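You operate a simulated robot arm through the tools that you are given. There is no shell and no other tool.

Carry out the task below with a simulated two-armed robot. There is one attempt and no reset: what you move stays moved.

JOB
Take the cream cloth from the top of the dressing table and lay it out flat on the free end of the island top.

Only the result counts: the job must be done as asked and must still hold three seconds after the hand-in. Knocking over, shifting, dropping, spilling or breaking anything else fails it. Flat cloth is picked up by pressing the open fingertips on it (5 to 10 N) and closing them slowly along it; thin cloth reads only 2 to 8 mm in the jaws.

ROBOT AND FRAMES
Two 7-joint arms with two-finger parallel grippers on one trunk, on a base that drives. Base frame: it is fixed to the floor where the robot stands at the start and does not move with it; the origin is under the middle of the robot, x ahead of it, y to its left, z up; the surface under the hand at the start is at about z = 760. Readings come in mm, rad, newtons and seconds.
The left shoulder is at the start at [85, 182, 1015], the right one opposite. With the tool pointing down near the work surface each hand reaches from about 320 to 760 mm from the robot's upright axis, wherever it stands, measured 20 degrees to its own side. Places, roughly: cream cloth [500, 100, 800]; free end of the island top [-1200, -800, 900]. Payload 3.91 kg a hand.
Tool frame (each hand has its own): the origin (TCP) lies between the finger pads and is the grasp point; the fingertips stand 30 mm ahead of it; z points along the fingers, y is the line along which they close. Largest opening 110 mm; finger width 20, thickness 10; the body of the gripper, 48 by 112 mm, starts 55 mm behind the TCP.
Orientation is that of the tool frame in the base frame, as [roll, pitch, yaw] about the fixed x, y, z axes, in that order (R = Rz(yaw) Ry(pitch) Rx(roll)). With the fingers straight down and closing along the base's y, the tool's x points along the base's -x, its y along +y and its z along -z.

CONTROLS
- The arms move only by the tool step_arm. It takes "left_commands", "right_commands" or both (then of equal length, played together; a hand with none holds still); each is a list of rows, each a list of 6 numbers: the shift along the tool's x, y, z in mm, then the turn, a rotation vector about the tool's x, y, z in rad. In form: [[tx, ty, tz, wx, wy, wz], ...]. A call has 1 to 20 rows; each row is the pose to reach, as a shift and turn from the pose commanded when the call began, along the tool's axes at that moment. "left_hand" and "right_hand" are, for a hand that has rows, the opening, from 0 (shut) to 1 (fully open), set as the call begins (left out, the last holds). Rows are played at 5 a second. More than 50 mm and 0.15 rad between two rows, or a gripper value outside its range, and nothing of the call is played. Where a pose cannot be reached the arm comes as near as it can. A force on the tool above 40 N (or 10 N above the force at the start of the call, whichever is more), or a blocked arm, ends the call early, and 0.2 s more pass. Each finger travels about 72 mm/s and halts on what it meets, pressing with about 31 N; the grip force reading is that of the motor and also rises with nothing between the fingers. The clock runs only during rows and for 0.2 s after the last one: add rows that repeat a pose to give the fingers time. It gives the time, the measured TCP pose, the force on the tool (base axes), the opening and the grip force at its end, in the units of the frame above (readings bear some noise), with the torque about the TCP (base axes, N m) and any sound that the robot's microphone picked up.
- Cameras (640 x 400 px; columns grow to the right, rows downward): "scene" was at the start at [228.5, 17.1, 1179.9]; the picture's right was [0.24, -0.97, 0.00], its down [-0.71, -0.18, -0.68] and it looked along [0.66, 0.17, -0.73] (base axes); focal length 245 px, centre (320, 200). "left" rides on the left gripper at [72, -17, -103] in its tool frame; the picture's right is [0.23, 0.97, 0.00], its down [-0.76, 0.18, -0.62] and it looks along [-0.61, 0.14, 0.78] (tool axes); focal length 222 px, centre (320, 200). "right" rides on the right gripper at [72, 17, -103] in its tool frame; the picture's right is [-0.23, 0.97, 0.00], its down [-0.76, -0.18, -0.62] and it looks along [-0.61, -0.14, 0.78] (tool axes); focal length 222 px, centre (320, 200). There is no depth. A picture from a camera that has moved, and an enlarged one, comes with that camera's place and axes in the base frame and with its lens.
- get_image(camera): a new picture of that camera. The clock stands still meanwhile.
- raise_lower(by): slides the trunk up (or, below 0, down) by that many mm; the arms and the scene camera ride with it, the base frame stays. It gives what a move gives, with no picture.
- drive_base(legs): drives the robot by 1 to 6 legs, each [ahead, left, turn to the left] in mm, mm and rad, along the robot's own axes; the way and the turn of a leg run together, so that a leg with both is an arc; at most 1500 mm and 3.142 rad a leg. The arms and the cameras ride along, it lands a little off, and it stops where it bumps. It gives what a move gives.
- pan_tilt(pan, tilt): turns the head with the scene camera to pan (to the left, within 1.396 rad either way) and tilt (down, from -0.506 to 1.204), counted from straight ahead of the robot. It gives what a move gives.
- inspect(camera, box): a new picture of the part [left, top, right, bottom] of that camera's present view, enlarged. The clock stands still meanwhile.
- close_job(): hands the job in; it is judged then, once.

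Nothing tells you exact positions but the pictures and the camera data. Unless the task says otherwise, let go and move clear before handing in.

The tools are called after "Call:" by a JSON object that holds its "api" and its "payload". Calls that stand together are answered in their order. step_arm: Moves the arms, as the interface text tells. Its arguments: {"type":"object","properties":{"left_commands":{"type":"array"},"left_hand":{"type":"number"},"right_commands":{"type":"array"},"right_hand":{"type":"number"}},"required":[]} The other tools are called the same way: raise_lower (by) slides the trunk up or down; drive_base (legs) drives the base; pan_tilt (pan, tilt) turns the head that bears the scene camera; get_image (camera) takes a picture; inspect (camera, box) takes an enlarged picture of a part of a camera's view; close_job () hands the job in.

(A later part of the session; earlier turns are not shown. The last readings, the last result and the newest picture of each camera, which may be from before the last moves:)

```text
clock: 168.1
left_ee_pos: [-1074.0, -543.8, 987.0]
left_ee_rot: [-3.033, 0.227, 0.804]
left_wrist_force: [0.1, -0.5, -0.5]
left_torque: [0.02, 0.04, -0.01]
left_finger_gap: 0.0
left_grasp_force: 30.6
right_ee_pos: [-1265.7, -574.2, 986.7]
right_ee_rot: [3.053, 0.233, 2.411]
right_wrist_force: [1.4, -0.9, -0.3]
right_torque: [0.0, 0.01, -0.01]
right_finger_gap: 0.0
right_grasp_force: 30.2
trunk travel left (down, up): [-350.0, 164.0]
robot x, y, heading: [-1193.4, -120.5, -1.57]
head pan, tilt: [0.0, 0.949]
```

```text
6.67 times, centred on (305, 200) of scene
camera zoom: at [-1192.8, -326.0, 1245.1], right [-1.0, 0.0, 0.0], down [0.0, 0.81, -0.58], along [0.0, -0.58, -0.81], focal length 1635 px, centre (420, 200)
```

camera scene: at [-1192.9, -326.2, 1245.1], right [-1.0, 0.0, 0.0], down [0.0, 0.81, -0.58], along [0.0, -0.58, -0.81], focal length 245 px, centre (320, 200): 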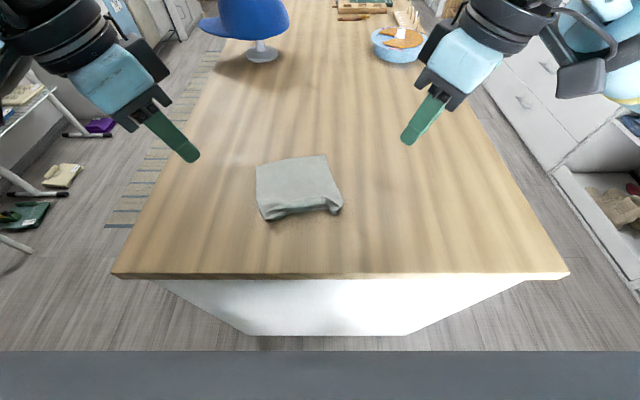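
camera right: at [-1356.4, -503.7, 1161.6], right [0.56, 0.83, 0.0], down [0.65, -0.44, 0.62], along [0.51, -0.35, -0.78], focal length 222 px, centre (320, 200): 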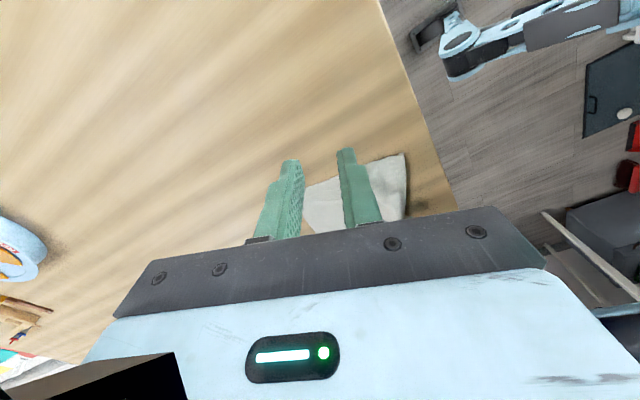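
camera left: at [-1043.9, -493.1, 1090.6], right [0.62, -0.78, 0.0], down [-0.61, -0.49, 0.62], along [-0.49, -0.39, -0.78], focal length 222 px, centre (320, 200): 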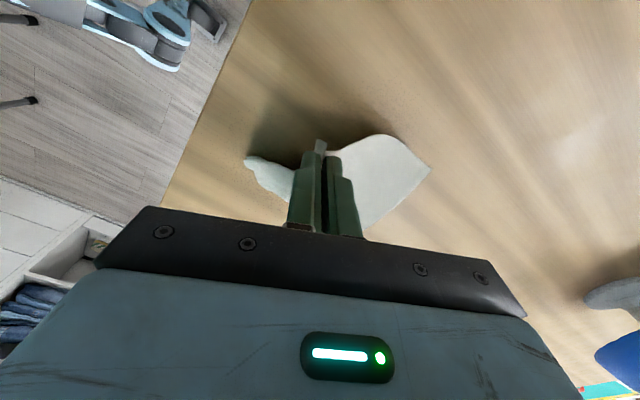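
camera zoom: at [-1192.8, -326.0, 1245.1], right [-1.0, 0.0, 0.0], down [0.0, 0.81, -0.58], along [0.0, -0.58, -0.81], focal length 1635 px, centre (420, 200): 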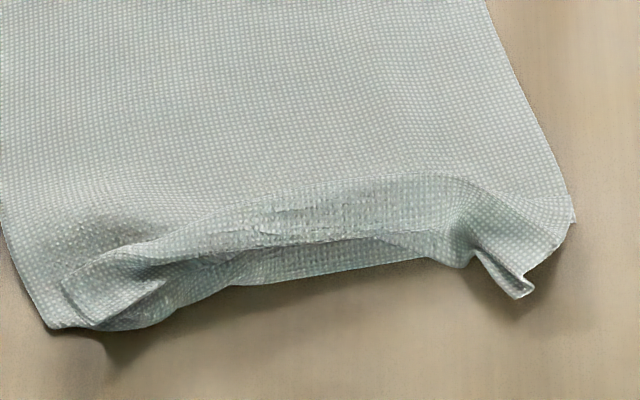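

The near strip is now rolled up. A cleaner way to straighten it is the island's own end edge. I'll press on the flat part of the sheet, slide it toward me until the rolled part hangs over the edge and unrolls, then slide it back in by its far part so it trails flat. I'll back the base off 60 mm first.

Call:
{"api": "drive_base", "payload": {"legs": [[-60, 0, 0]]}}

```text
clock: 169.1
left_ee_pos: [-1074.5, -484.3, 987.9]
left_ee_rot: [-3.033, 0.227, 0.806]
left_wrist_force: [-0.3, 0.8, -0.2]
left_torque: [0.0, -0.02, 0.03]
left_finger_gap: 0.1
left_grasp_force: 31.0
right_ee_pos: [-1265.8, -513.5, 987.7]
right_ee_rot: [3.052, 0.234, 2.412]
right_wrist_force: [0.9, 0.7, 0.0]
right_torque: [-0.06, -0.01, 0.01]
right_finger_gap: 0.1
right_grasp_force: 30.6
trunk travel left (down, up): [-350.0, 164.0]
robot x, y, heading: [-1192.5, -60.0, -1.568]
head pan, tilt: [0.0, 0.949]
```

Call:
{"api": "step_arm", "payload": {"left_commands": [[-23, 15.7, 10, 0, 0, 0], [-46, 31.5, 22, 0, 0, 0], [-69, 47.2, 40, 0, 0, 0], [-91, 62.9, 67.3, 0, 0, 0], [-91, 62.9, 67.3, 0, 0, 0]], "right_commands": [[-25, -8.5, 12, 0, 0, 0], [-50, -17, 26, 0, 0, 0], [-75.5, -25.6, 46, 0, 0, 0], [-100.7, -34.2, 74, 0, 0, 0], [-100.7, -34.2, 74, 0, 0, 0]]}}

Call:
{"api": "inspect", "payload": {"camera": "scene", "box": [220, 100, 400, 225]}}

Call:
{"api": "inspect", "payload": {"camera": "left", "box": [160, 40, 400, 210]}}

Call:
{"api": "inspect", "payload": {"camera": "right", "box": [240, 40, 480, 210]}}

```text
clock: 170.3
left_ee_pos: [-1107.7, -598.9, 935.3]
left_ee_rot: [-3.033, 0.226, 0.804]
left_wrist_force: [0.5, 0.0, -0.6]
left_torque: [0.01, 0.04, -0.02]
left_finger_gap: 0.0
left_grasp_force: 30.9
right_ee_pos: [-1197.2, -612.2, 936.0]
right_ee_rot: [3.053, 0.233, 2.413]
right_wrist_force: [0.1, 0.7, 0.8]
right_torque: [-0.02, -0.04, 0.0]
right_finger_gap: 0.0
right_grasp_force: 31.0
trunk travel left (down, up): [-350.0, 164.0]
robot x, y, heading: [-1190.0, -64.9, -1.575]
head pan, tilt: [0.0, 0.949]
```

```text
3.20 times, centred on (310, 162) of scene
camera zoom: at [-1193.0, -267.4, 1245.2], right [-1.0, 0.0, 0.0], down [0.0, 0.81, -0.58], along [0.0, -0.58, -0.81], focal length 785 px, centre (352, 320)
```

zoom: 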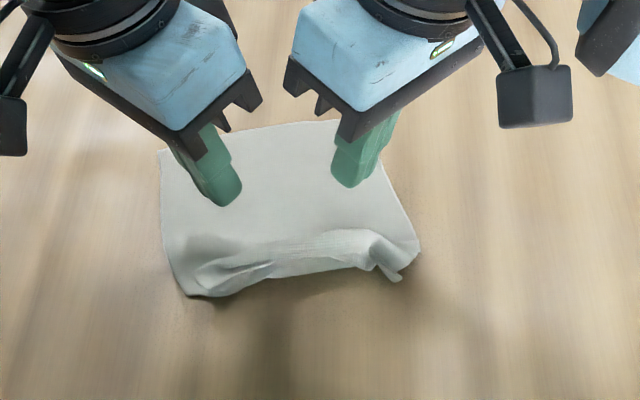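

```text
2.35 times, centred on (280, 125) of left
camera zoom: at [-1046.1, -525.3, 1020.6], right [0.84, -0.53, -0.15], down [-0.24, -0.61, 0.76], along [-0.49, -0.59, -0.64], focal length 523 px, centre (414, 376)
```

zoom: 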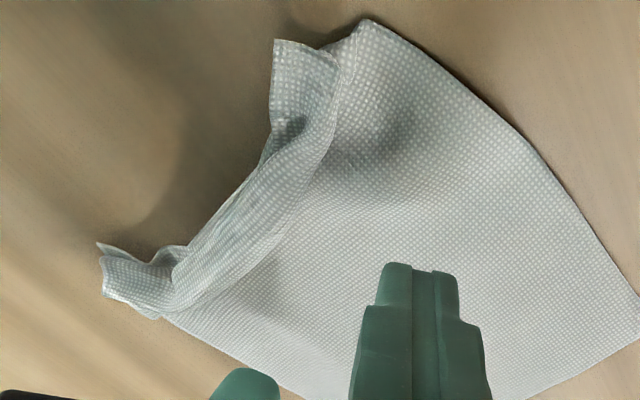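

```text
2.35 times, centred on (360, 125) of right
camera zoom: at [-1263.2, -544.5, 1022.6], right [0.8, 0.59, 0.14], down [0.29, -0.57, 0.76], along [0.53, -0.57, -0.63], focal length 523 px, centre (226, 376)
```

zoom: 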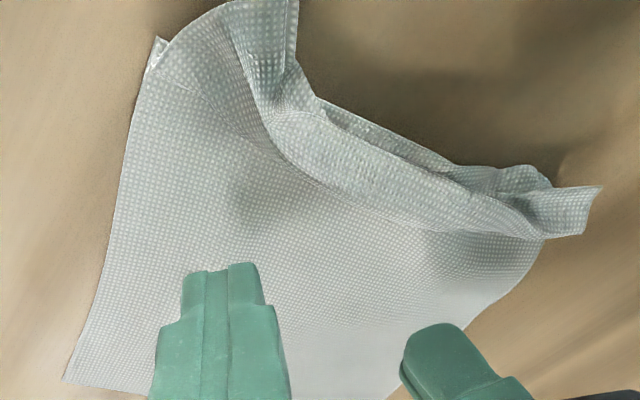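

The close views show the strip now turned outward with a ridge behind it, which is a good starting point. I'll press both closed fingertips on the flat sheet just behind the ridge.

Call:
{"api": "step_arm", "payload": {"left_commands": [[2.2, 1.1, 9.7, 0, 0, 0], [4.4, 2.2, 19.5, 0, 0, 0], [4.8, 2.3, 21, 0, 0, 0], [4.8, 2.3, 21, 0, 0, 0]], "right_commands": [[2.3, -0.9, 9.7, 0, 0, 0], [4.5, -1.8, 19.4, 0, 0, 0], [5, -1.9, 21.3, 0, 0, 0], [5, -1.9, 21.3, 0, 0, 0]]}}

```text
clock: 171.3
left_ee_pos: [-1107.7, -600.2, 913.6]
left_ee_rot: [-3.035, 0.228, 0.807]
left_wrist_force: [0.2, -0.1, 0.2]
left_torque: [0.0, 0.0, 0.01]
left_finger_gap: 0.1
left_grasp_force: 30.6
right_ee_pos: [-1197.7, -612.9, 914.3]
right_ee_rot: [3.051, 0.23, 2.41]
right_wrist_force: [0.3, 0.1, -0.1]
right_torque: [0.01, 0.01, 0.01]
right_finger_gap: 0.0
right_grasp_force: 31.2
trunk travel left (down, up): [-350.0, 164.0]
robot x, y, heading: [-1195.0, -61.0, -1.573]
head pan, tilt: [0.0, 0.949]
```

Call:
{"api": "step_arm", "payload": {"left_commands": [[0.2, 0.1, 1, 0, 0, 0], [0.4, 0.2, 1.8, 0, 0, 0], [0.4, 0.2, 1.8, 0, 0, 0]], "right_commands": [[0.2, -0.1, 1, 0, 0, 0], [0.4, -0.2, 1.8, 0, 0, 0], [0.4, -0.2, 1.8, 0, 0, 0]]}}

```text
clock: 172.1
left_ee_pos: [-1108.1, -598.7, 912.8]
left_ee_rot: [-3.033, 0.229, 0.805]
left_wrist_force: [-0.1, -0.9, 3.3]
left_torque: [-0.03, 0.0, -0.03]
left_finger_gap: 0.1
left_grasp_force: 31.4
right_ee_pos: [-1198.4, -613.2, 912.8]
right_ee_rot: [3.053, 0.235, 2.411]
right_wrist_force: [0.0, 1.0, 4.0]
right_torque: [0.0, 0.02, 0.0]
right_finger_gap: 0.0
right_grasp_force: 31.2
trunk travel left (down, up): [-350.0, 164.0]
robot x, y, heading: [-1191.6, -61.4, -1.568]
head pan, tilt: [0.0, 0.949]
```

Call:
{"api": "step_arm", "payload": {"left_commands": [[0.1, 0.1, 0.4, 0, 0, 0], [5.4, -5.3, -0.2, 0, 0, 0], [10.7, -10.6, -0.9, 0, 0, 0], [16, -15.9, -1.5, 0, 0, 0], [21.2, -21.2, -2.1, 0, 0, 0], [26.5, -26.5, -2.7, 0, 0, 0], [31.8, -31.8, -3.3, 0, 0, 0], [31.8, -31.8, -3.3, 0, 0, 0]], "right_commands": [[0.1, 0, 0.4, 0, 0, 0], [7.2, 8.2, -0.5, 0, 0, 0], [14.2, 16.4, -1.4, 0, 0, 0], [21.3, 24.6, -2.3, 0, 0, 0], [28.3, 32.7, -3.2, 0, 0, 0], [35.4, 40.9, -4.1, 0, 0, 0], [42.4, 49.1, -5, 0, 0, 0], [42.4, 49.1, -5, 0, 0, 0]]}}

Call:
{"api": "inspect", "payload": {"camera": "scene", "box": [200, 100, 420, 250]}}

Call:
{"api": "inspect", "payload": {"camera": "left", "box": [160, 40, 400, 210]}}

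```text
clock: 173.9
left_ee_pos: [-1106.6, -554.1, 912.8]
left_ee_rot: [-3.032, 0.229, 0.806]
left_wrist_force: [0.6, -3.1, 14.5]
left_torque: [-0.15, -0.08, -0.04]
left_finger_gap: 0.1
left_grasp_force: 30.7
right_ee_pos: [-1198.1, -546.5, 912.3]
right_ee_rot: [3.053, 0.236, 2.411]
right_wrist_force: [-0.3, -3.7, 13.5]
right_torque: [-0.13, 0.06, 0.01]
right_finger_gap: 0.0
right_grasp_force: 31.5
trunk travel left (down, up): [-350.0, 164.0]
robot x, y, heading: [-1198.4, -60.1, -1.57]
head pan, tilt: [0.0, 0.949]
```

```text
2.67 times, centred on (310, 175) of scene
camera zoom: at [-1193.0, -266.8, 1245.4], right [-1.0, 0.0, 0.0], down [0.0, 0.81, -0.58], along [0.0, -0.58, -0.81], focal length 654 px, centre (347, 267)
```

zoom: 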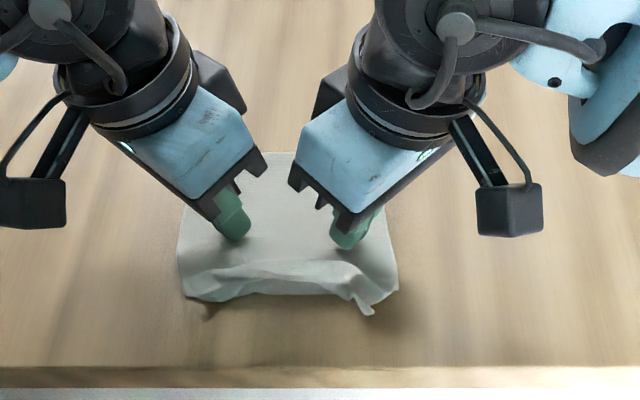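

```text
2.35 times, centred on (280, 125) of left
camera zoom: at [-1044.6, -480.1, 998.4], right [0.84, -0.53, -0.15], down [-0.24, -0.61, 0.76], along [-0.49, -0.6, -0.63], focal length 523 px, centre (414, 376)
```

zoom: 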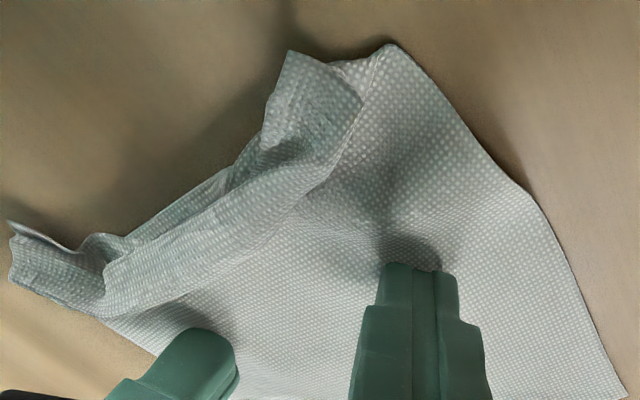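

It slides nicely and is now square with the edge. I'll keep drawing it toward me until the ridge passes the end edge.

Call:
{"api": "step_arm", "payload": {"left_commands": [[6.6, -6.6, -1.1, 0, 0, 0], [13.2, -13.2, -1.7, 0, 0, 0], [19.8, -19.8, -2.5, 0, 0, 0], [26.4, -26.4, -3.3, 0, 0, 0], [32.9, -33, -4.1, 0, 0, 0], [39.5, -39.7, -4.9, 0, 0, 0], [46.1, -46.3, -5.7, 0, 0, 0], [52.7, -52.9, -6.4, 0, 0, 0], [52.7, -52.9, -6.4, 0, 0, 0]], "right_commands": [[6.1, 7.1, -1.1, 0, 0, 0], [12.2, 14.1, -1.8, 0, 0, 0], [18.3, 21.2, -2.6, 0, 0, 0], [24.4, 28.3, -3.4, 0, 0, 0], [30.5, 35.4, -4.2, 0, 0, 0], [36.6, 42.5, -5, 0, 0, 0], [42.7, 49.5, -5.8, 0, 0, 0], [48.75, 56.6, -6.6, 0, 0, 0], [48.75, 56.6, -6.6, 0, 0, 0]]}}

Call:
{"api": "inspect", "payload": {"camera": "scene", "box": [200, 130, 420, 290]}}

Call:
{"api": "inspect", "payload": {"camera": "left", "box": [160, 40, 400, 210]}}

```text
clock: 175.9
left_ee_pos: [-1105.8, -479.0, 912.9]
left_ee_rot: [-3.034, 0.228, 0.806]
left_wrist_force: [-0.3, -4.4, 19.7]
left_torque: [-0.18, -0.09, -0.03]
left_finger_gap: 0.0
left_grasp_force: 30.8
right_ee_pos: [-1197.8, -471.5, 912.4]
right_ee_rot: [3.052, 0.238, 2.41]
right_wrist_force: [0.3, -4.0, 19.3]
right_torque: [-0.22, 0.09, 0.01]
right_finger_gap: 0.2
right_grasp_force: 30.8
trunk travel left (down, up): [-350.0, 164.0]
robot x, y, heading: [-1192.8, -61.2, -1.574]
head pan, tilt: [0.0, 0.949]
```

```text
2.50 times, centred on (310, 210) of scene
camera zoom: at [-1193.0, -266.7, 1245.4], right [-1.0, 0.0, 0.0], down [0.0, 0.81, -0.58], along [0.0, -0.58, -0.81], focal length 613 px, centre (345, 175)
```

zoom: 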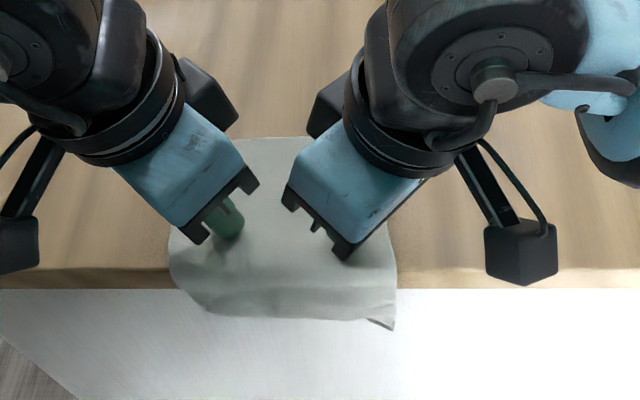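

```text
2.35 times, centred on (280, 125) of left
camera zoom: at [-1043.9, -404.9, 998.4], right [0.84, -0.53, -0.15], down [-0.24, -0.61, 0.76], along [-0.49, -0.59, -0.64], focal length 523 px, centre (414, 376)
```

zoom: 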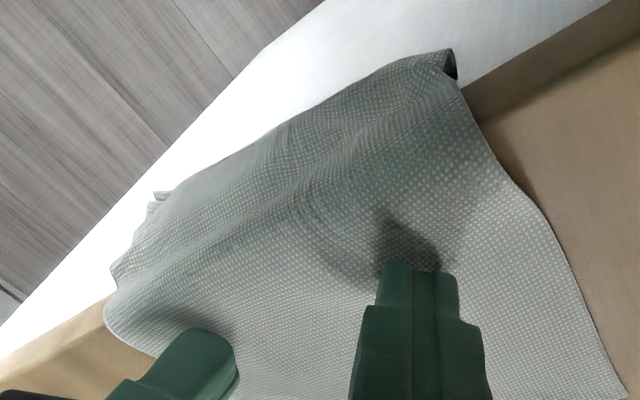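

The near part now hangs over the end edge and has unrolled. I'll look closer at its lower edge before sliding it back.

Call:
{"api": "inspect", "payload": {"camera": "scene", "box": [250, 210, 370, 275]}}

Call:
{"api": "inspect", "payload": {"camera": "right", "box": [240, 40, 480, 210]}}

```text
5.33 times, centred on (310, 242) of scene
camera zoom: at [-1193.0, -266.7, 1245.4], right [-1.0, 0.0, 0.0], down [0.0, 0.81, -0.58], along [0.0, -0.58, -0.81], focal length 1308 px, centre (373, -27)
```

zoom: 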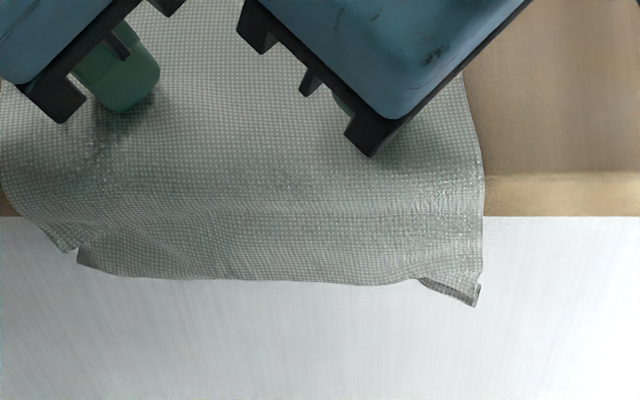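

```text
2.35 times, centred on (360, 125) of right
camera zoom: at [-1263.5, -403.4, 998.8], right [0.8, 0.59, 0.14], down [0.29, -0.57, 0.77], along [0.53, -0.57, -0.63], focal length 523 px, centre (226, 376)
```

zoom: 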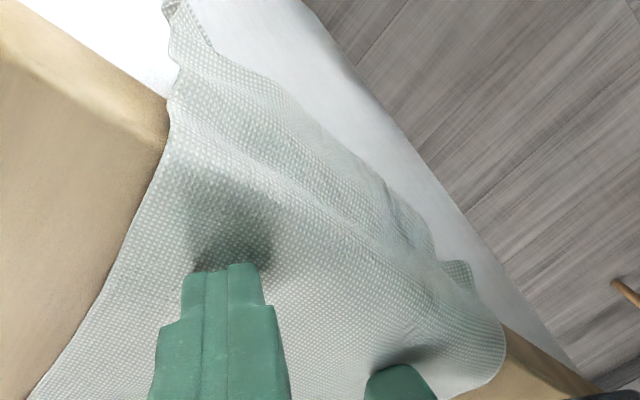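

Call:
{"api": "step_arm", "payload": {"left_commands": [[0, 0, -0.4, 0, 0, 0], [5, -5, -0.9, 0, 0, 0], [10, -10, -1.5, 0, 0, 0], [10, -10, -1.5, 0, 0, 0], [10, -10, -1.5, 0, 0, 0], [10, -10, -1.5, 0, 0, 0], [10, -10, -1.5, 0, 0, 0], [10, -10, -1.5, 0, 0, 0]], "right_commands": [[0, 0, -0.4, 0, 0, 0], [4, 4.7, -0.9, 0, 0, 0], [8, 9.4, -1.5, 0, 0, 0], [8, 9.4, -1.5, 0, 0, 0], [8, 9.4, -1.5, 0, 0, 0], [8, 9.4, -1.5, 0, 0, 0], [8, 9.4, -1.5, 0, 0, 0], [8, 9.4, -1.5, 0, 0, 0]]}}

Call:
{"api": "inspect", "payload": {"camera": "scene", "box": [250, 210, 370, 275]}}

Call:
{"api": "inspect", "payload": {"camera": "right", "box": [240, 20, 480, 190]}}

Call:
{"api": "inspect", "payload": {"camera": "left", "box": [160, 20, 400, 190]}}

```text
clock: 177.7
left_ee_pos: [-1106.3, -466.2, 911.1]
left_ee_rot: [-3.032, 0.229, 0.806]
left_wrist_force: [0.7, -2.5, 18.4]
left_torque: [-0.12, -0.12, 0.0]
left_finger_gap: 0.0
left_grasp_force: 30.6
right_ee_pos: [-1198.1, -458.6, 912.6]
right_ee_rot: [3.052, 0.233, 2.41]
right_wrist_force: [-1.2, -3.6, 18.3]
right_torque: [-0.2, 0.15, 0.07]
right_finger_gap: 0.0
right_grasp_force: 31.1
trunk travel left (down, up): [-350.0, 164.0]
robot x, y, heading: [-1194.9, -60.5, -1.573]
head pan, tilt: [0.0, 0.949]
```

```text
5.33 times, centred on (310, 242) of scene
camera zoom: at [-1193.1, -266.8, 1245.3], right [-1.0, 0.0, 0.0], down [0.0, 0.81, -0.58], along [0.0, -0.58, -0.81], focal length 1308 px, centre (373, -27)
```

zoom: 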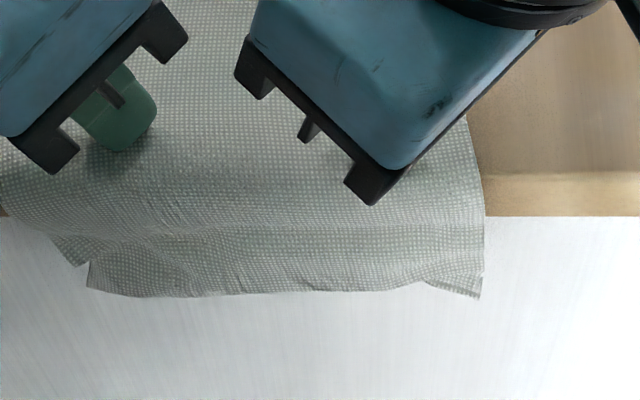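

```text
2.35 times, centred on (360, 105) of right
camera zoom: at [-1263.7, -390.6, 999.0], right [0.8, 0.59, 0.14], down [0.29, -0.57, 0.77], along [0.53, -0.57, -0.63], focal length 523 px, centre (226, 424)
```

zoom: 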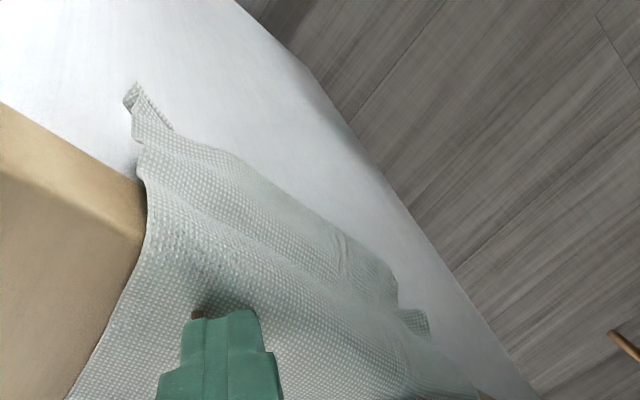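

```text
2.35 times, centred on (280, 105) of left
camera zoom: at [-1044.1, -391.3, 998.4], right [0.84, -0.53, -0.15], down [-0.24, -0.61, 0.76], along [-0.49, -0.59, -0.64], focal length 523 px, centre (414, 424)
```

zoom: 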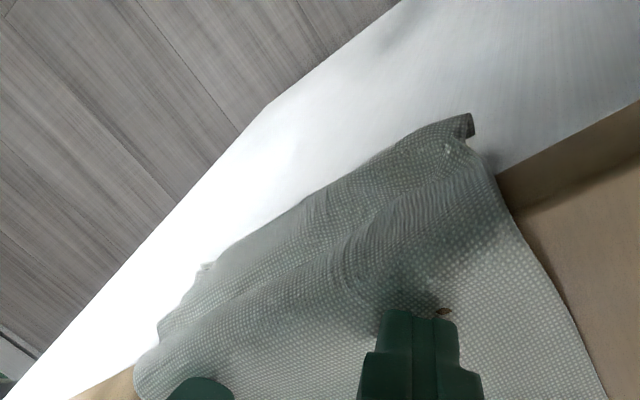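

The hanging part is unrolled and its lower edge is nearly level. To slide the sheet back in, the right hand will keep holding it while the left hand moves to the far part.

Call:
{"api": "step_arm", "payload": {"left_commands": [[-2.2, -1.1, -9.7, 0, 0, 0], [-4.4, -2.2, -19.4, 0, 0, 0], [-27, 20.4, -16.8, 0, 0, 0], [-49.4, 43, -14.2, 0, 0, 0], [-47, 44, -4, 0, 0, 0], [-45.6, 44.8, 2.5, 0, 0, 0], [-45.6, 44.8, 2.5, 0, 0, 0]]}}

Call:
{"api": "inspect", "payload": {"camera": "scene", "box": [200, 130, 420, 290]}}

```text
clock: 179.3
left_ee_pos: [-1106.9, -528.2, 915.0]
left_ee_rot: [-3.035, 0.228, 0.806]
left_wrist_force: [-0.1, 0.4, -0.4]
left_torque: [0.01, 0.03, 0.0]
left_finger_gap: 0.0
left_grasp_force: 30.8
right_ee_pos: [-1199.0, -459.7, 912.8]
right_ee_rot: [3.049, 0.234, 2.41]
right_wrist_force: [-2.7, -2.0, 21.0]
right_torque: [-0.14, 0.23, -0.01]
right_finger_gap: 0.0
right_grasp_force: 31.0
trunk travel left (down, up): [-350.0, 164.0]
robot x, y, heading: [-1192.2, -60.4, -1.571]
head pan, tilt: [0.0, 0.949]
```

```text
2.50 times, centred on (310, 210) of scene
camera zoom: at [-1193.2, -267.0, 1245.3], right [-1.0, 0.0, 0.0], down [0.0, 0.81, -0.58], along [0.0, -0.58, -0.81], focal length 613 px, centre (345, 175)
```

zoom: 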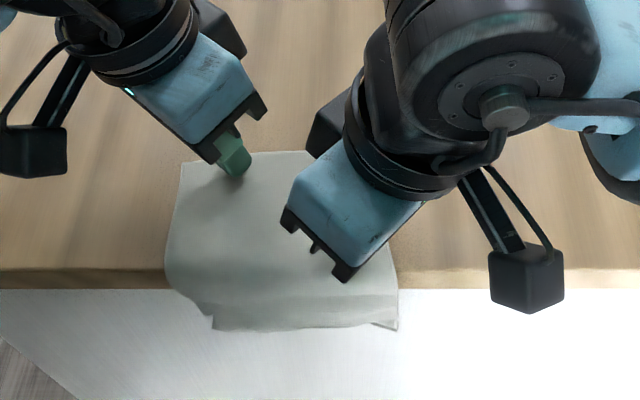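

Call:
{"api": "step_arm", "payload": {"left_commands": [[0.3, 0.15, 1.4, 0, 0, 0], [0.6, 0.3, 2.6, 0, 0, 0], [0.6, 0.3, 2.6, 0, 0, 0]]}}

```text
clock: 180.1
left_ee_pos: [-1106.5, -529.8, 912.1]
left_ee_rot: [-3.033, 0.228, 0.806]
left_wrist_force: [-0.4, 1.0, 4.0]
left_torque: [0.06, -0.04, -0.01]
left_finger_gap: 0.1
left_grasp_force: 30.5
right_ee_pos: [-1197.9, -458.9, 911.7]
right_ee_rot: [3.053, 0.235, 2.412]
right_wrist_force: [-2.6, -2.2, 20.2]
right_torque: [-0.17, 0.16, 0.03]
right_finger_gap: 0.2
right_grasp_force: 30.6
trunk travel left (down, up): [-350.0, 164.0]
robot x, y, heading: [-1188.3, -63.2, -1.575]
head pan, tilt: [0.0, 0.949]
```

Call:
{"api": "step_arm", "payload": {"left_commands": [[0.1, 0.1, 0.6, 0, 0, 0], [0.1, 0.1, 0.6, 0, 0, 0], [0.1, 0.1, 0.6, 0, 0, 0], [0.1, 0.1, 0.6, 0, 0, 0], [0.1, 0.1, 0.6, 0, 0, 0], [0.1, 0.1, 0.6, 0, 0, 0], [0.1, 0.1, 0.6, 0, 0, 0]], "right_commands": [[-2.2, 0.9, -9.7, 0, 0, 0], [-4.5, 1.8, -19.4, 0, 0, 0], [-29, -22, -16, 0, 0, 0], [-53.1, -45.7, -12.3, 0, 0, 0], [-50.5, -46.5, -2, 0, 0, 0], [-49.2, -47.1, 4, 0, 0, 0], [-49.2, -47.1, 4, 0, 0, 0]]}}

Call:
{"api": "inspect", "payload": {"camera": "scene", "box": [200, 130, 420, 290]}}

```text
clock: 181.7
left_ee_pos: [-1107.3, -529.0, 913.1]
left_ee_rot: [-3.034, 0.23, 0.808]
left_wrist_force: [1.1, -0.6, 17.3]
left_torque: [-0.04, -0.15, 0.01]
left_finger_gap: 0.0
left_grasp_force: 30.9
right_ee_pos: [-1192.1, -528.0, 915.7]
right_ee_rot: [3.053, 0.232, 2.411]
right_wrist_force: [-0.4, 0.6, 0.4]
right_torque: [0.04, -0.02, -0.02]
right_finger_gap: 0.1
right_grasp_force: 31.2
trunk travel left (down, up): [-350.0, 164.0]
robot x, y, heading: [-1189.6, -63.5, -1.572]
head pan, tilt: [0.0, 0.949]
```

```text
2.50 times, centred on (310, 210) of scene
camera zoom: at [-1192.9, -267.0, 1245.3], right [-1.0, 0.0, 0.0], down [0.0, 0.81, -0.58], along [0.0, -0.58, -0.81], focal length 613 px, centre (345, 175)
```

zoom: 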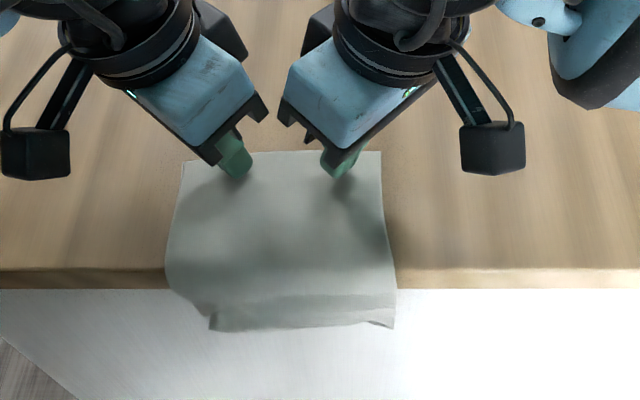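

The sheet lies square with its far edge straight. Now I'll press the right fingertip as well.

Call:
{"api": "step_arm", "payload": {"right_commands": [[0.4, -0.2, 1.6, 0, 0, 0], [0.75, -0.3, 3.2, 0, 0, 0], [0.75, -0.3, 3.2, 0, 0, 0]]}}

```text
clock: 182.5
left_ee_pos: [-1106.3, -529.4, 913.3]
left_ee_rot: [-3.032, 0.229, 0.806]
left_wrist_force: [1.7, -1.2, 19.2]
left_torque: [-0.06, -0.1, -0.05]
left_finger_gap: 0.0
left_grasp_force: 30.8
right_ee_pos: [-1191.9, -528.0, 913.3]
right_ee_rot: [3.053, 0.233, 2.411]
right_wrist_force: [-0.9, -0.1, 0.0]
right_torque: [0.0, 0.01, 0.0]
right_finger_gap: 0.2
right_grasp_force: 31.2
trunk travel left (down, up): [-350.0, 164.0]
robot x, y, heading: [-1191.8, -64.9, -1.57]
head pan, tilt: [0.0, 0.949]
```

Call:
{"api": "step_arm", "payload": {"left_commands": [[0, 0, -0.5, 0, 0, 0], [0, 0, -0.5, 0, 0, 0], [0, 0, -0.5, 0, 0, 0]], "right_commands": [[0.2, -0.1, 1, 0, 0, 0], [0.4, -0.2, 1.9, 0, 0, 0], [0.4, -0.2, 1.9, 0, 0, 0]]}}

```text
clock: 183.3
left_ee_pos: [-1106.3, -527.7, 912.7]
left_ee_rot: [-3.033, 0.227, 0.804]
left_wrist_force: [-0.1, -3.3, 11.5]
left_torque: [-0.09, -0.03, 0.0]
left_finger_gap: 0.0
left_grasp_force: 31.3
right_ee_pos: [-1191.6, -527.9, 913.3]
right_ee_rot: [3.051, 0.237, 2.409]
right_wrist_force: [-1.2, 0.0, 20.9]
right_torque: [-0.02, 0.17, 0.02]
right_finger_gap: 0.0
right_grasp_force: 31.4
trunk travel left (down, up): [-350.0, 164.0]
robot x, y, heading: [-1191.2, -62.1, -1.571]
head pan, tilt: [0.0, 0.949]
```

Both hands press well. I'll slide the sheet forward so the hanging part trails up over the edge.

Call:
{"api": "step_arm", "payload": {"left_commands": [[-5.6, 5.6, 0.7, 0, 0, 0], [-11.3, 11.3, 1.3, 0, 0, 0], [-16.9, 16.9, 2, 0, 0, 0], [-22.6, 22.6, 2.6, 0, 0, 0], [-28.2, 28.2, 3.3, 0, 0, 0], [-28.2, 28.2, 3.3, 0, 0, 0]], "right_commands": [[-5.2, -6, 0.1, 0, 0, 0], [-10.4, -12.1, 0.8, 0, 0, 0], [-15.6, -18.1, 1.5, 0, 0, 0], [-20.8, -24.2, 2.2, 0, 0, 0], [-26, -30.2, 2.8, 0, 0, 0], [-26, -30.2, 2.8, 0, 0, 0]]}}

Call:
{"api": "inspect", "payload": {"camera": "scene", "box": [200, 110, 420, 270]}}

```text
clock: 184.7
left_ee_pos: [-1106.2, -568.6, 913.0]
left_ee_rot: [-3.032, 0.227, 0.806]
left_wrist_force: [0.7, 0.7, 3.3]
left_torque: [0.04, -0.01, -0.01]
left_finger_gap: 0.1
left_grasp_force: 30.9
right_ee_pos: [-1191.1, -568.4, 912.4]
right_ee_rot: [3.055, 0.234, 2.41]
right_wrist_force: [0.3, 4.5, 18.0]
right_torque: [0.09, 0.08, -0.02]
right_finger_gap: 0.1
right_grasp_force: 31.0
trunk travel left (down, up): [-350.0, 164.0]
robot x, y, heading: [-1194.6, -61.8, -1.567]
head pan, tilt: [0.0, 0.949]
```

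```text
2.50 times, centred on (310, 190) of scene
camera zoom: at [-1192.9, -266.0, 1245.4], right [-1.0, 0.0, 0.0], down [0.0, 0.81, -0.58], along [0.0, -0.58, -0.81], focal length 613 px, centre (345, 225)
```

zoom: 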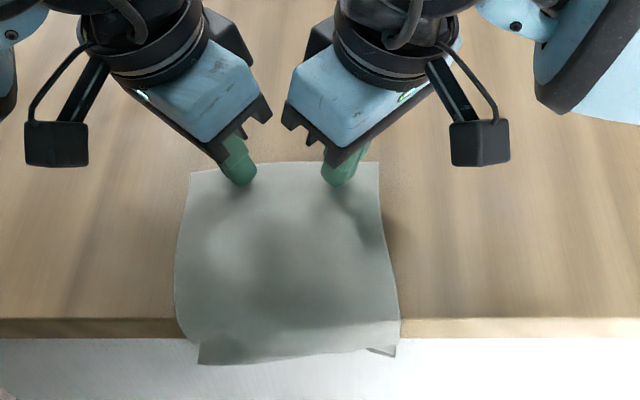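

The hanging part is coming up over the edge cleanly. I'll even out the pressure and continue.

Call:
{"api": "step_arm", "payload": {"left_commands": [[0.2, 0.1, 0.6, 0, 0, 0], [-5.5, 5.7, 1.3, 0, 0, 0], [-11.1, 11.4, 2, 0, 0, 0], [-16.7, 17, 2.7, 0, 0, 0], [-22.4, 22.7, 3.4, 0, 0, 0], [-28, 28.3, 4.1, 0, 0, 0], [-28, 28.3, 4.1, 0, 0, 0]], "right_commands": [[0, 0, -0.6, 0, 0, 0], [-5.2, -6, 0, 0, 0, 0], [-10.4, -12.1, 0.7, 0, 0, 0], [-15.6, -18.1, 1.4, 0, 0, 0], [-20.8, -24.2, 2.1, 0, 0, 0], [-26, -30.2, 2.8, 0, 0, 0], [-26, -30.2, 2.8, 0, 0, 0]]}}

Call:
{"api": "inspect", "payload": {"camera": "scene", "box": [200, 110, 420, 270]}}

```text
clock: 186.3
left_ee_pos: [-1106.7, -607.7, 913.3]
left_ee_rot: [-3.034, 0.229, 0.807]
left_wrist_force: [-0.3, 0.2, 4.0]
left_torque: [-0.01, 0.02, -0.03]
left_finger_gap: 0.0
left_grasp_force: 30.7
right_ee_pos: [-1192.3, -606.8, 912.2]
right_ee_rot: [3.053, 0.236, 2.411]
right_wrist_force: [0.0, 4.6, 21.6]
right_torque: [0.13, 0.09, -0.02]
right_finger_gap: 0.0
right_grasp_force: 31.2
trunk travel left (down, up): [-350.0, 164.0]
robot x, y, heading: [-1190.9, -60.8, -1.57]
head pan, tilt: [0.0, 0.949]
```

```text
2.50 times, centred on (310, 190) of scene
camera zoom: at [-1192.9, -265.5, 1245.6], right [-1.0, 0.0, 0.0], down [0.0, 0.81, -0.58], along [0.0, -0.58, -0.81], focal length 613 px, centre (345, 225)
```

zoom: 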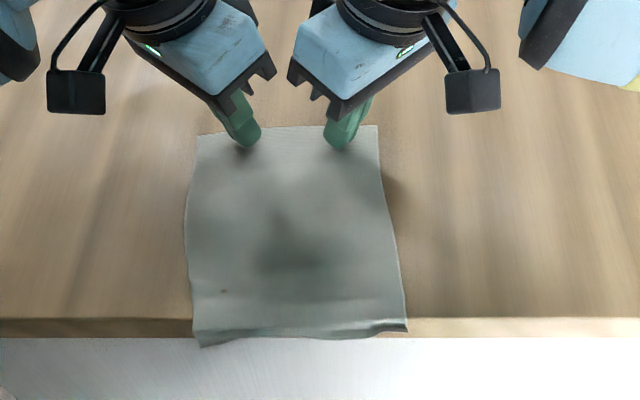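

Nearly all of it is on the top now. I'll use the base for the next 60 mm of the slide, with the hands still pressing.

Call:
{"api": "drive_base", "payload": {"legs": [[30, 0, 0], [30, 0, 0]]}}

Call:
{"api": "inspect", "payload": {"camera": "scene", "box": [200, 110, 420, 290]}}

```text
clock: 187.6
left_ee_pos: [-1106.7, -666.3, 913.0]
left_ee_rot: [-3.032, 0.227, 0.806]
left_wrist_force: [1.0, 1.7, 8.4]
left_torque: [0.05, -0.08, 0.02]
left_finger_gap: 0.2
left_grasp_force: 30.3
right_ee_pos: [-1194.3, -666.9, 912.9]
right_ee_rot: [3.053, 0.237, 2.41]
right_wrist_force: [0.3, -2.6, 23.6]
right_torque: [-0.09, 0.15, -0.01]
right_finger_gap: 0.0
right_grasp_force: 30.5
trunk travel left (down, up): [-350.0, 164.0]
robot x, y, heading: [-1194.3, -120.1, -1.571]
head pan, tilt: [0.0, 0.949]
```

```text
2.22 times, centred on (310, 200) of scene
camera zoom: at [-1193.2, -325.1, 1245.5], right [-1.0, 0.0, 0.0], down [0.0, 0.81, -0.58], along [0.0, -0.58, -0.81], focal length 545 px, centre (342, 200)
```

zoom: 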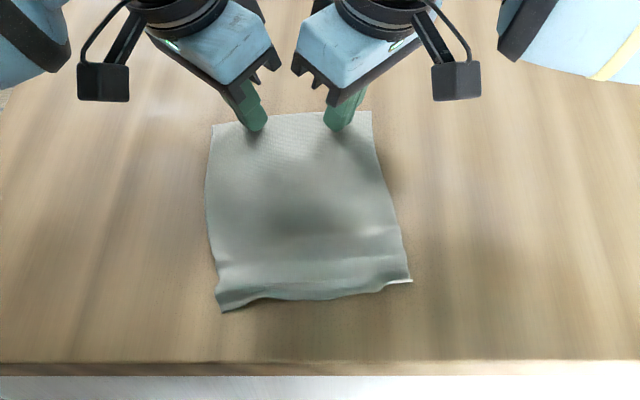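

The whole cloth is on the top again, with the near edge about 40 mm inside. I'll slide it 25 mm further, then lift off straight.

Call:
{"api": "step_arm", "payload": {"left_commands": [[-5.9, 5.9, 0.7, 0, 0, 0], [-11.7, 11.8, 1.4, 0, 0, 0], [-17.6, 17.6, 2, 0, 0, 0], [-17.6, 17.6, 2, 0, 0, 0], [-18.5, 17.2, -3, 0, 0, 0], [-21, 16, -13, 0, 0, 0], [-28, 12.5, -46, 0, 0, 0], [-32, 20, -75, 0, 0, 0], [-22, 42, -105, 0, 0, 0], [-12, 65, -135, 0, 0, 0], [-12, 65, -135, 0, 0, 0]], "right_commands": [[-5.4, -6.3, 0.2, 0, 0, 0], [-10.8, -12.6, 0.8, 0, 0, 0], [-16.3, -18.9, 1.4, 0, 0, 0], [-16.3, -18.9, 1.4, 0, 0, 0], [-17.4, -18.5, -3.5, 0, 0, 0], [-19.7, -17.6, -13, 0, 0, 0], [-27, -14.6, -46, 0, 0, 0], [-31, -22, -75, 0, 0, 0], [-21, -44, -105, 0, 0, 0], [-11, -66, -135, 0, 0, 0], [-11, -66, -135, 0, 0, 0]]}}

Call:
{"api": "get_image", "payload": {"camera": "scene"}}

Call:
{"api": "inspect", "payload": {"camera": "scene", "box": [250, 135, 390, 240]}}

Call:
{"api": "inspect", "payload": {"camera": "left", "box": [120, 20, 400, 210]}}

Call:
{"api": "inspect", "payload": {"camera": "right", "box": [240, 20, 520, 210]}}

```text
clock: 189.9
left_ee_pos: [-1037.8, -711.3, 1039.1]
left_ee_rot: [-3.031, 0.224, 0.805]
left_wrist_force: [-0.2, -0.4, -0.5]
left_torque: [0.0, -0.03, -0.02]
left_finger_gap: 0.0
left_grasp_force: 31.1
right_ee_pos: [-1258.1, -712.9, 1041.4]
right_ee_rot: [3.053, 0.233, 2.412]
right_wrist_force: [0.8, -0.3, 0.1]
right_torque: [0.01, -0.01, -0.03]
right_finger_gap: 0.1
right_grasp_force: 30.8
trunk travel left (down, up): [-350.0, 164.0]
robot x, y, heading: [-1192.3, -119.0, -1.572]
head pan, tilt: [0.0, 0.949]
```

```text
taken
camera scene: at [-1193.0, -327.5, 1245.0], right [-1.0, 0.0, 0.0], down [0.0, 0.81, -0.58], along [0.0, -0.58, -0.81], focal length 245 px, centre (320, 200)
```

scene: 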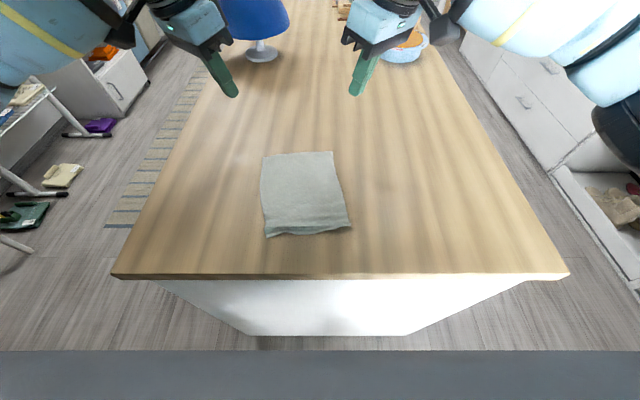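

```text
3.81 times, centred on (320, 188) of scene
camera zoom: at [-1193.0, -327.5, 1245.0], right [-1.0, 0.0, 0.0], down [0.0, 0.81, -0.58], along [0.0, -0.58, -0.81], focal length 934 px, centre (320, 248)
```

zoom: 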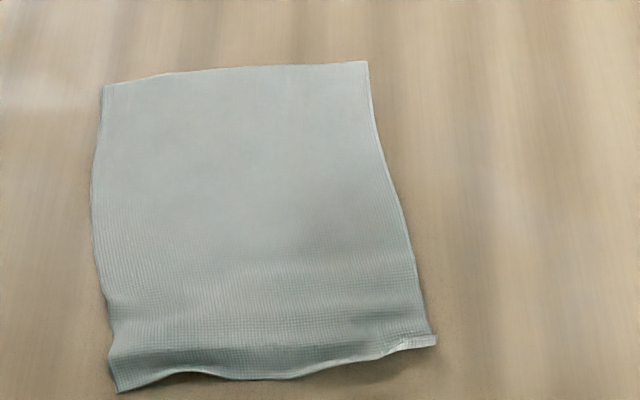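

```text
2.11 times, centred on (260, 115) of left
camera zoom: at [-975.6, -637.7, 1124.1], right [0.83, -0.53, -0.15], down [-0.24, -0.61, 0.76], along [-0.49, -0.59, -0.64], focal length 468 px, centre (446, 379)
```

zoom: 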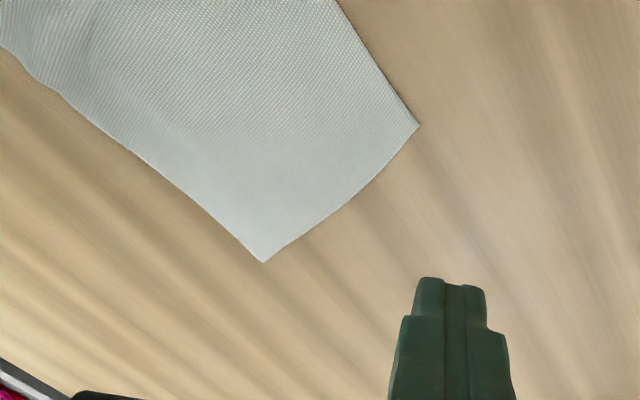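

```text
2.11 times, centred on (380, 115) of right
camera zoom: at [-1324.0, -645.0, 1126.6], right [0.8, 0.59, 0.14], down [0.29, -0.57, 0.76], along [0.53, -0.57, -0.63], focal length 468 px, centre (194, 379)
```

zoom: 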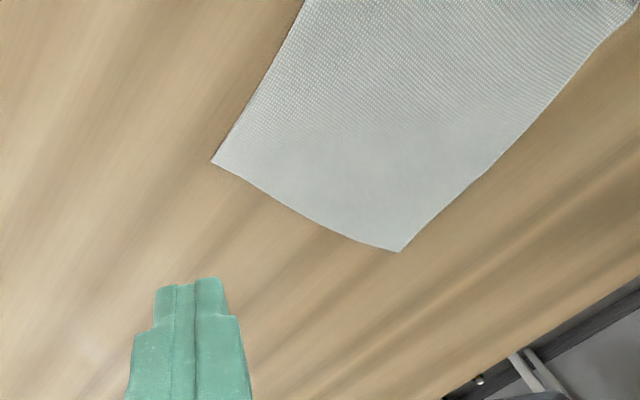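

The cloth is now lying almost perfectly flat; only a low ripple remains along the near edge. I'll bring the hands back over that edge for a close look before a last light smoothing.

Call:
{"api": "step_arm", "payload": {"left_commands": [[16.7, -30.6, 10, 0, 0, 0], [33.3, -61.1, 22, 0, 0, 0], [50, -91.7, 38, 0, 0, 0], [66.6, -122.2, 56, 0, 0, 0], [83.3, -152.8, 78, 0, 0, 0], [99.9, -183.3, 99.8, 0, 0, 0], [99.9, -183.3, 99.8, 0, 0, 0]], "right_commands": [[19, 24.3, 8, 0, 0, 0], [37.9, 48.6, 18, 0, 0, 0], [56.9, 72.9, 32, 0, 0, 0], [75.8, 97.2, 50, 0, 0, 0], [94.8, 121.5, 70, 0, 0, 0], [113.7, 145.8, 90.8, 0, 0, 0], [113.7, 145.8, 90.8, 0, 0, 0]]}}

Call:
{"api": "inspect", "payload": {"camera": "left", "box": [140, 40, 420, 230]}}

Call:
{"api": "inspect", "payload": {"camera": "right", "box": [220, 40, 500, 230]}}

```text
clock: 191.6
left_ee_pos: [-1120.9, -519.9, 942.2]
left_ee_rot: [-3.032, 0.228, 0.806]
left_wrist_force: [0.6, -0.1, 0.8]
left_torque: [-0.02, 0.02, 0.02]
left_finger_gap: 0.0
left_grasp_force: 31.5
right_ee_pos: [-1224.2, -537.1, 936.3]
right_ee_rot: [3.054, 0.234, 2.409]
right_wrist_force: [0.8, 0.4, -0.5]
right_torque: [0.02, 0.01, -0.04]
right_finger_gap: 0.0
right_grasp_force: 31.8
trunk travel left (down, up): [-350.0, 164.0]
robot x, y, heading: [-1189.7, -120.7, -1.572]
head pan, tilt: [0.0, 0.949]
```

```text
2.11 times, centred on (280, 135) of left
camera zoom: at [-1058.9, -445.6, 1027.9], right [0.84, -0.53, -0.15], down [-0.24, -0.61, 0.76], along [-0.49, -0.59, -0.64], focal length 468 px, centre (404, 337)
```

zoom: 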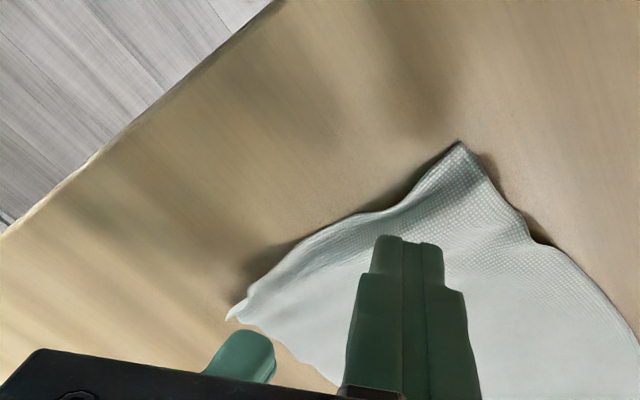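

```text
2.11 times, centred on (360, 135) of right
camera zoom: at [-1288.9, -468.4, 1022.4], right [0.8, 0.59, 0.14], down [0.29, -0.57, 0.77], along [0.53, -0.57, -0.63], focal length 468 px, centre (236, 337)
```

zoom: 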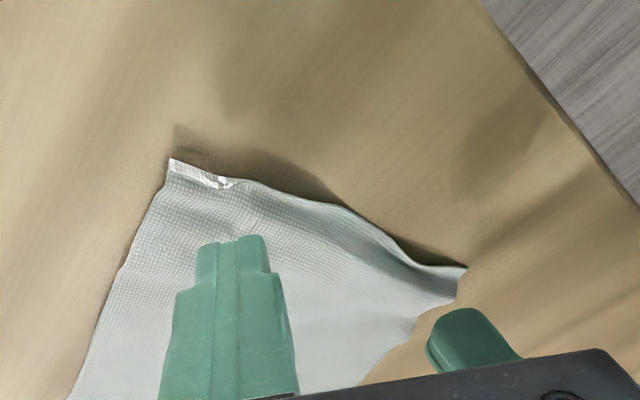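

The near edge is a single free edge, just wavy and slightly lifted, with nothing tucked under. I'll press both near corners lightly and draw them a few millimetres toward me.

Call:
{"api": "step_arm", "payload": {"left_commands": [[2.2, 1.1, 9.7, 0, 0, 0], [4.4, 2.2, 19.4, 0, 0, 0], [6.2, 3, 27, 0, 0, 0], [6.2, 3, 27, 0, 0, 0]], "right_commands": [[2.3, -0.9, 9.7, 0, 0, 0], [4.1, -1.6, 17, 0, 0, 0], [5, -2, 21.5, 0, 0, 0], [5, -2, 21.5, 0, 0, 0]]}}

```text
clock: 192.6
left_ee_pos: [-1122.7, -521.3, 913.2]
left_ee_rot: [-3.033, 0.23, 0.806]
left_wrist_force: [2.0, 1.2, 10.2]
left_torque: [0.01, -0.09, 0.02]
left_finger_gap: 0.0
left_grasp_force: 30.9
right_ee_pos: [-1225.4, -538.2, 915.6]
right_ee_rot: [3.052, 0.235, 2.409]
right_wrist_force: [-0.8, -0.7, 0.2]
right_torque: [-0.02, -0.01, 0.02]
right_finger_gap: 0.0
right_grasp_force: 30.8
trunk travel left (down, up): [-350.0, 164.0]
robot x, y, heading: [-1191.1, -119.1, -1.567]
head pan, tilt: [0.0, 0.949]
```

Call:
{"api": "step_arm", "payload": {"right_commands": [[0.4, -0.2, 1.7, 0, 0, 0], [0.8, -0.3, 3.4, 0, 0, 0], [0.8, -0.3, 3.4, 0, 0, 0]]}}

```text
clock: 193.3
left_ee_pos: [-1123.1, -521.0, 912.5]
left_ee_rot: [-3.033, 0.228, 0.806]
left_wrist_force: [-1.2, -2.4, 14.0]
left_torque: [-0.15, -0.06, 0.0]
left_finger_gap: 0.2
left_grasp_force: 30.7
right_ee_pos: [-1225.0, -537.9, 912.8]
right_ee_rot: [3.054, 0.237, 2.41]
right_wrist_force: [0.9, -1.1, 9.5]
right_torque: [-0.06, -0.01, -0.02]
right_finger_gap: 0.0
right_grasp_force: 30.9
trunk travel left (down, up): [-350.0, 164.0]
robot x, y, heading: [-1193.1, -118.9, -1.574]
head pan, tilt: [0.0, 0.949]
```

Call:
{"api": "step_arm", "payload": {"left_commands": [[2.1, -1.4, -0.7, 0, 0, 0], [4.2, -2.9, -1, 0, 0, 0], [6.2, -4.3, -1.3, 0, 0, 0], [8.3, -5.7, -1.7, 0, 0, 0], [8.3, -5.7, -1.7, 0, 0, 0]], "right_commands": [[2.2, 1.4, -0.4, 0, 0, 0], [4.4, 2.8, -0.8, 0, 0, 0], [6.5, 4.2, -1.1, 0, 0, 0], [8.7, 5.6, -1.5, 0, 0, 0], [8.7, 5.6, -1.5, 0, 0, 0]]}}

Call:
{"api": "step_arm", "payload": {"left_commands": [[-1.1, -0.5, -4.9, 0, 0, 0], [-3.3, -1.6, -14.5, 0, 0, 0], [-8.8, -4.3, -38.8, 0, 0, 0], [-8, 6, -68, 0, 0, 0], [-1, 22, -97, 0, 0, 0], [12, 43, -125, 0, 0, 0], [27, 64, -152, 0, 0, 0], [27, 64, -152, 0, 0, 0]], "right_commands": [[-1.1, 0.4, -4.9, 0, 0, 0], [-3.4, 1.3, -14.5, 0, 0, 0], [-9.1, 3.5, -38.8, 0, 0, 0], [-8, -6, -68, 0, 0, 0], [-1, -22, -97, 0, 0, 0], [12, -43, -125, 0, 0, 0], [27, -64, -152, 0, 0, 0], [27, -64, -152, 0, 0, 0]]}}

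Call:
{"api": "get_image", "payload": {"camera": "scene"}}

Call:
{"api": "inspect", "payload": {"camera": "scene", "box": [250, 135, 390, 240]}}

Call:
{"api": "inspect", "payload": {"camera": "left", "box": [120, 20, 400, 210]}}

Call:
{"api": "inspect", "payload": {"camera": "right", "box": [240, 20, 520, 210]}}

```text
clock: 194.6
left_ee_pos: [-1121.4, -509.7, 911.0]
left_ee_rot: [-3.033, 0.228, 0.804]
left_wrist_force: [-2.5, -5.6, 24.0]
left_torque: [-0.19, -0.02, -0.02]
left_finger_gap: 0.0
left_grasp_force: 30.6
right_ee_pos: [-1228.2, -526.5, 911.9]
right_ee_rot: [3.052, 0.236, 2.41]
right_wrist_force: [3.0, -3.1, 18.5]
right_torque: [-0.17, 0.0, 0.0]
right_finger_gap: 0.0
right_grasp_force: 30.3
trunk travel left (down, up): [-350.0, 164.0]
robot x, y, heading: [-1192.7, -121.6, -1.573]
head pan, tilt: [0.0, 0.949]
```

```text
clock: 196.3
left_ee_pos: [-1020.7, -523.6, 1046.0]
left_ee_rot: [-3.031, 0.227, 0.804]
left_wrist_force: [0.6, 0.4, 0.1]
left_torque: [0.01, 0.01, 0.01]
left_finger_gap: 0.0
left_grasp_force: 30.8
right_ee_pos: [-1326.9, -546.7, 1050.4]
right_ee_rot: [3.052, 0.234, 2.41]
right_wrist_force: [0.4, -0.2, 0.4]
right_torque: [0.04, -0.02, 0.03]
right_finger_gap: 0.0
right_grasp_force: 31.3
trunk travel left (down, up): [-350.0, 164.0]
robot x, y, heading: [-1189.4, -121.9, -1.57]
head pan, tilt: [0.0, 0.949]
```

```text
taken
camera scene: at [-1192.9, -327.5, 1245.0], right [-1.0, 0.0, 0.0], down [0.0, 0.81, -0.58], along [0.0, -0.58, -0.81], focal length 245 px, centre (320, 200)
```

scene: 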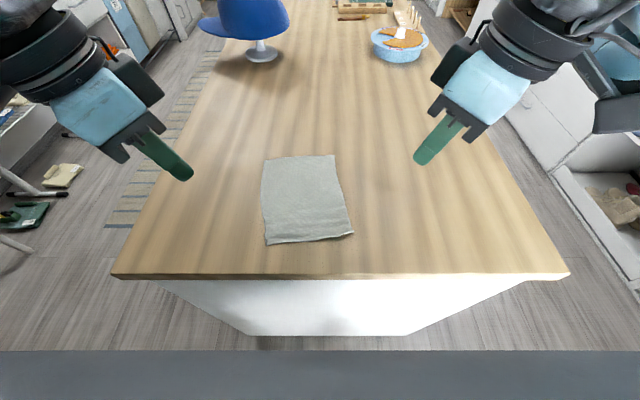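

```text
3.81 times, centred on (320, 188) of scene
camera zoom: at [-1192.9, -327.5, 1245.0], right [-1.0, 0.0, 0.0], down [0.0, 0.81, -0.58], along [0.0, -0.58, -0.81], focal length 934 px, centre (320, 248)
```

zoom: 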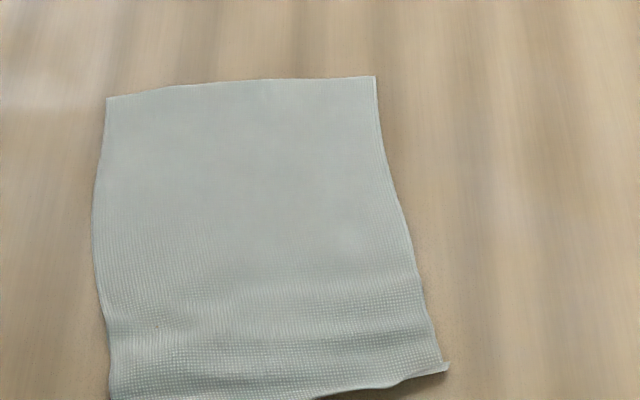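

```text
2.11 times, centred on (260, 115) of left
camera zoom: at [-958.9, -449.9, 1132.2], right [0.83, -0.53, -0.15], down [-0.25, -0.61, 0.76], along [-0.49, -0.59, -0.64], focal length 468 px, centre (446, 379)
```

zoom: 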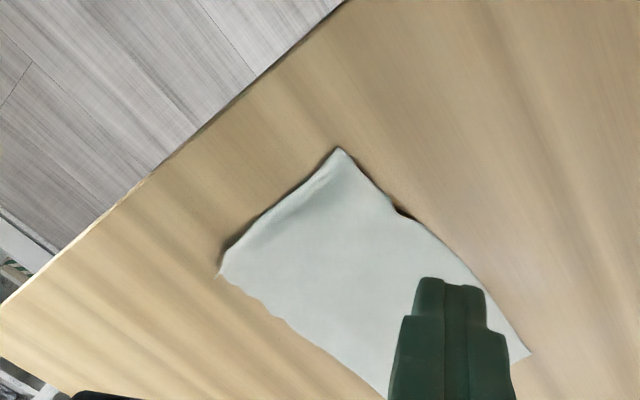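

```text
2.11 times, centred on (380, 115) of right
camera zoom: at [-1391.5, -477.5, 1136.7], right [0.8, 0.59, 0.14], down [0.29, -0.57, 0.76], along [0.53, -0.57, -0.63], focal length 468 px, centre (194, 379)
```

zoom: 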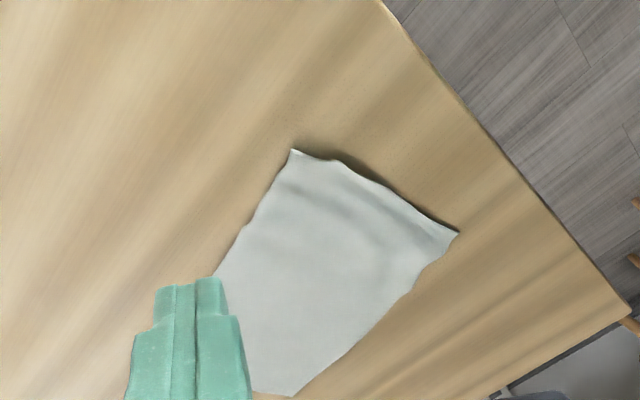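

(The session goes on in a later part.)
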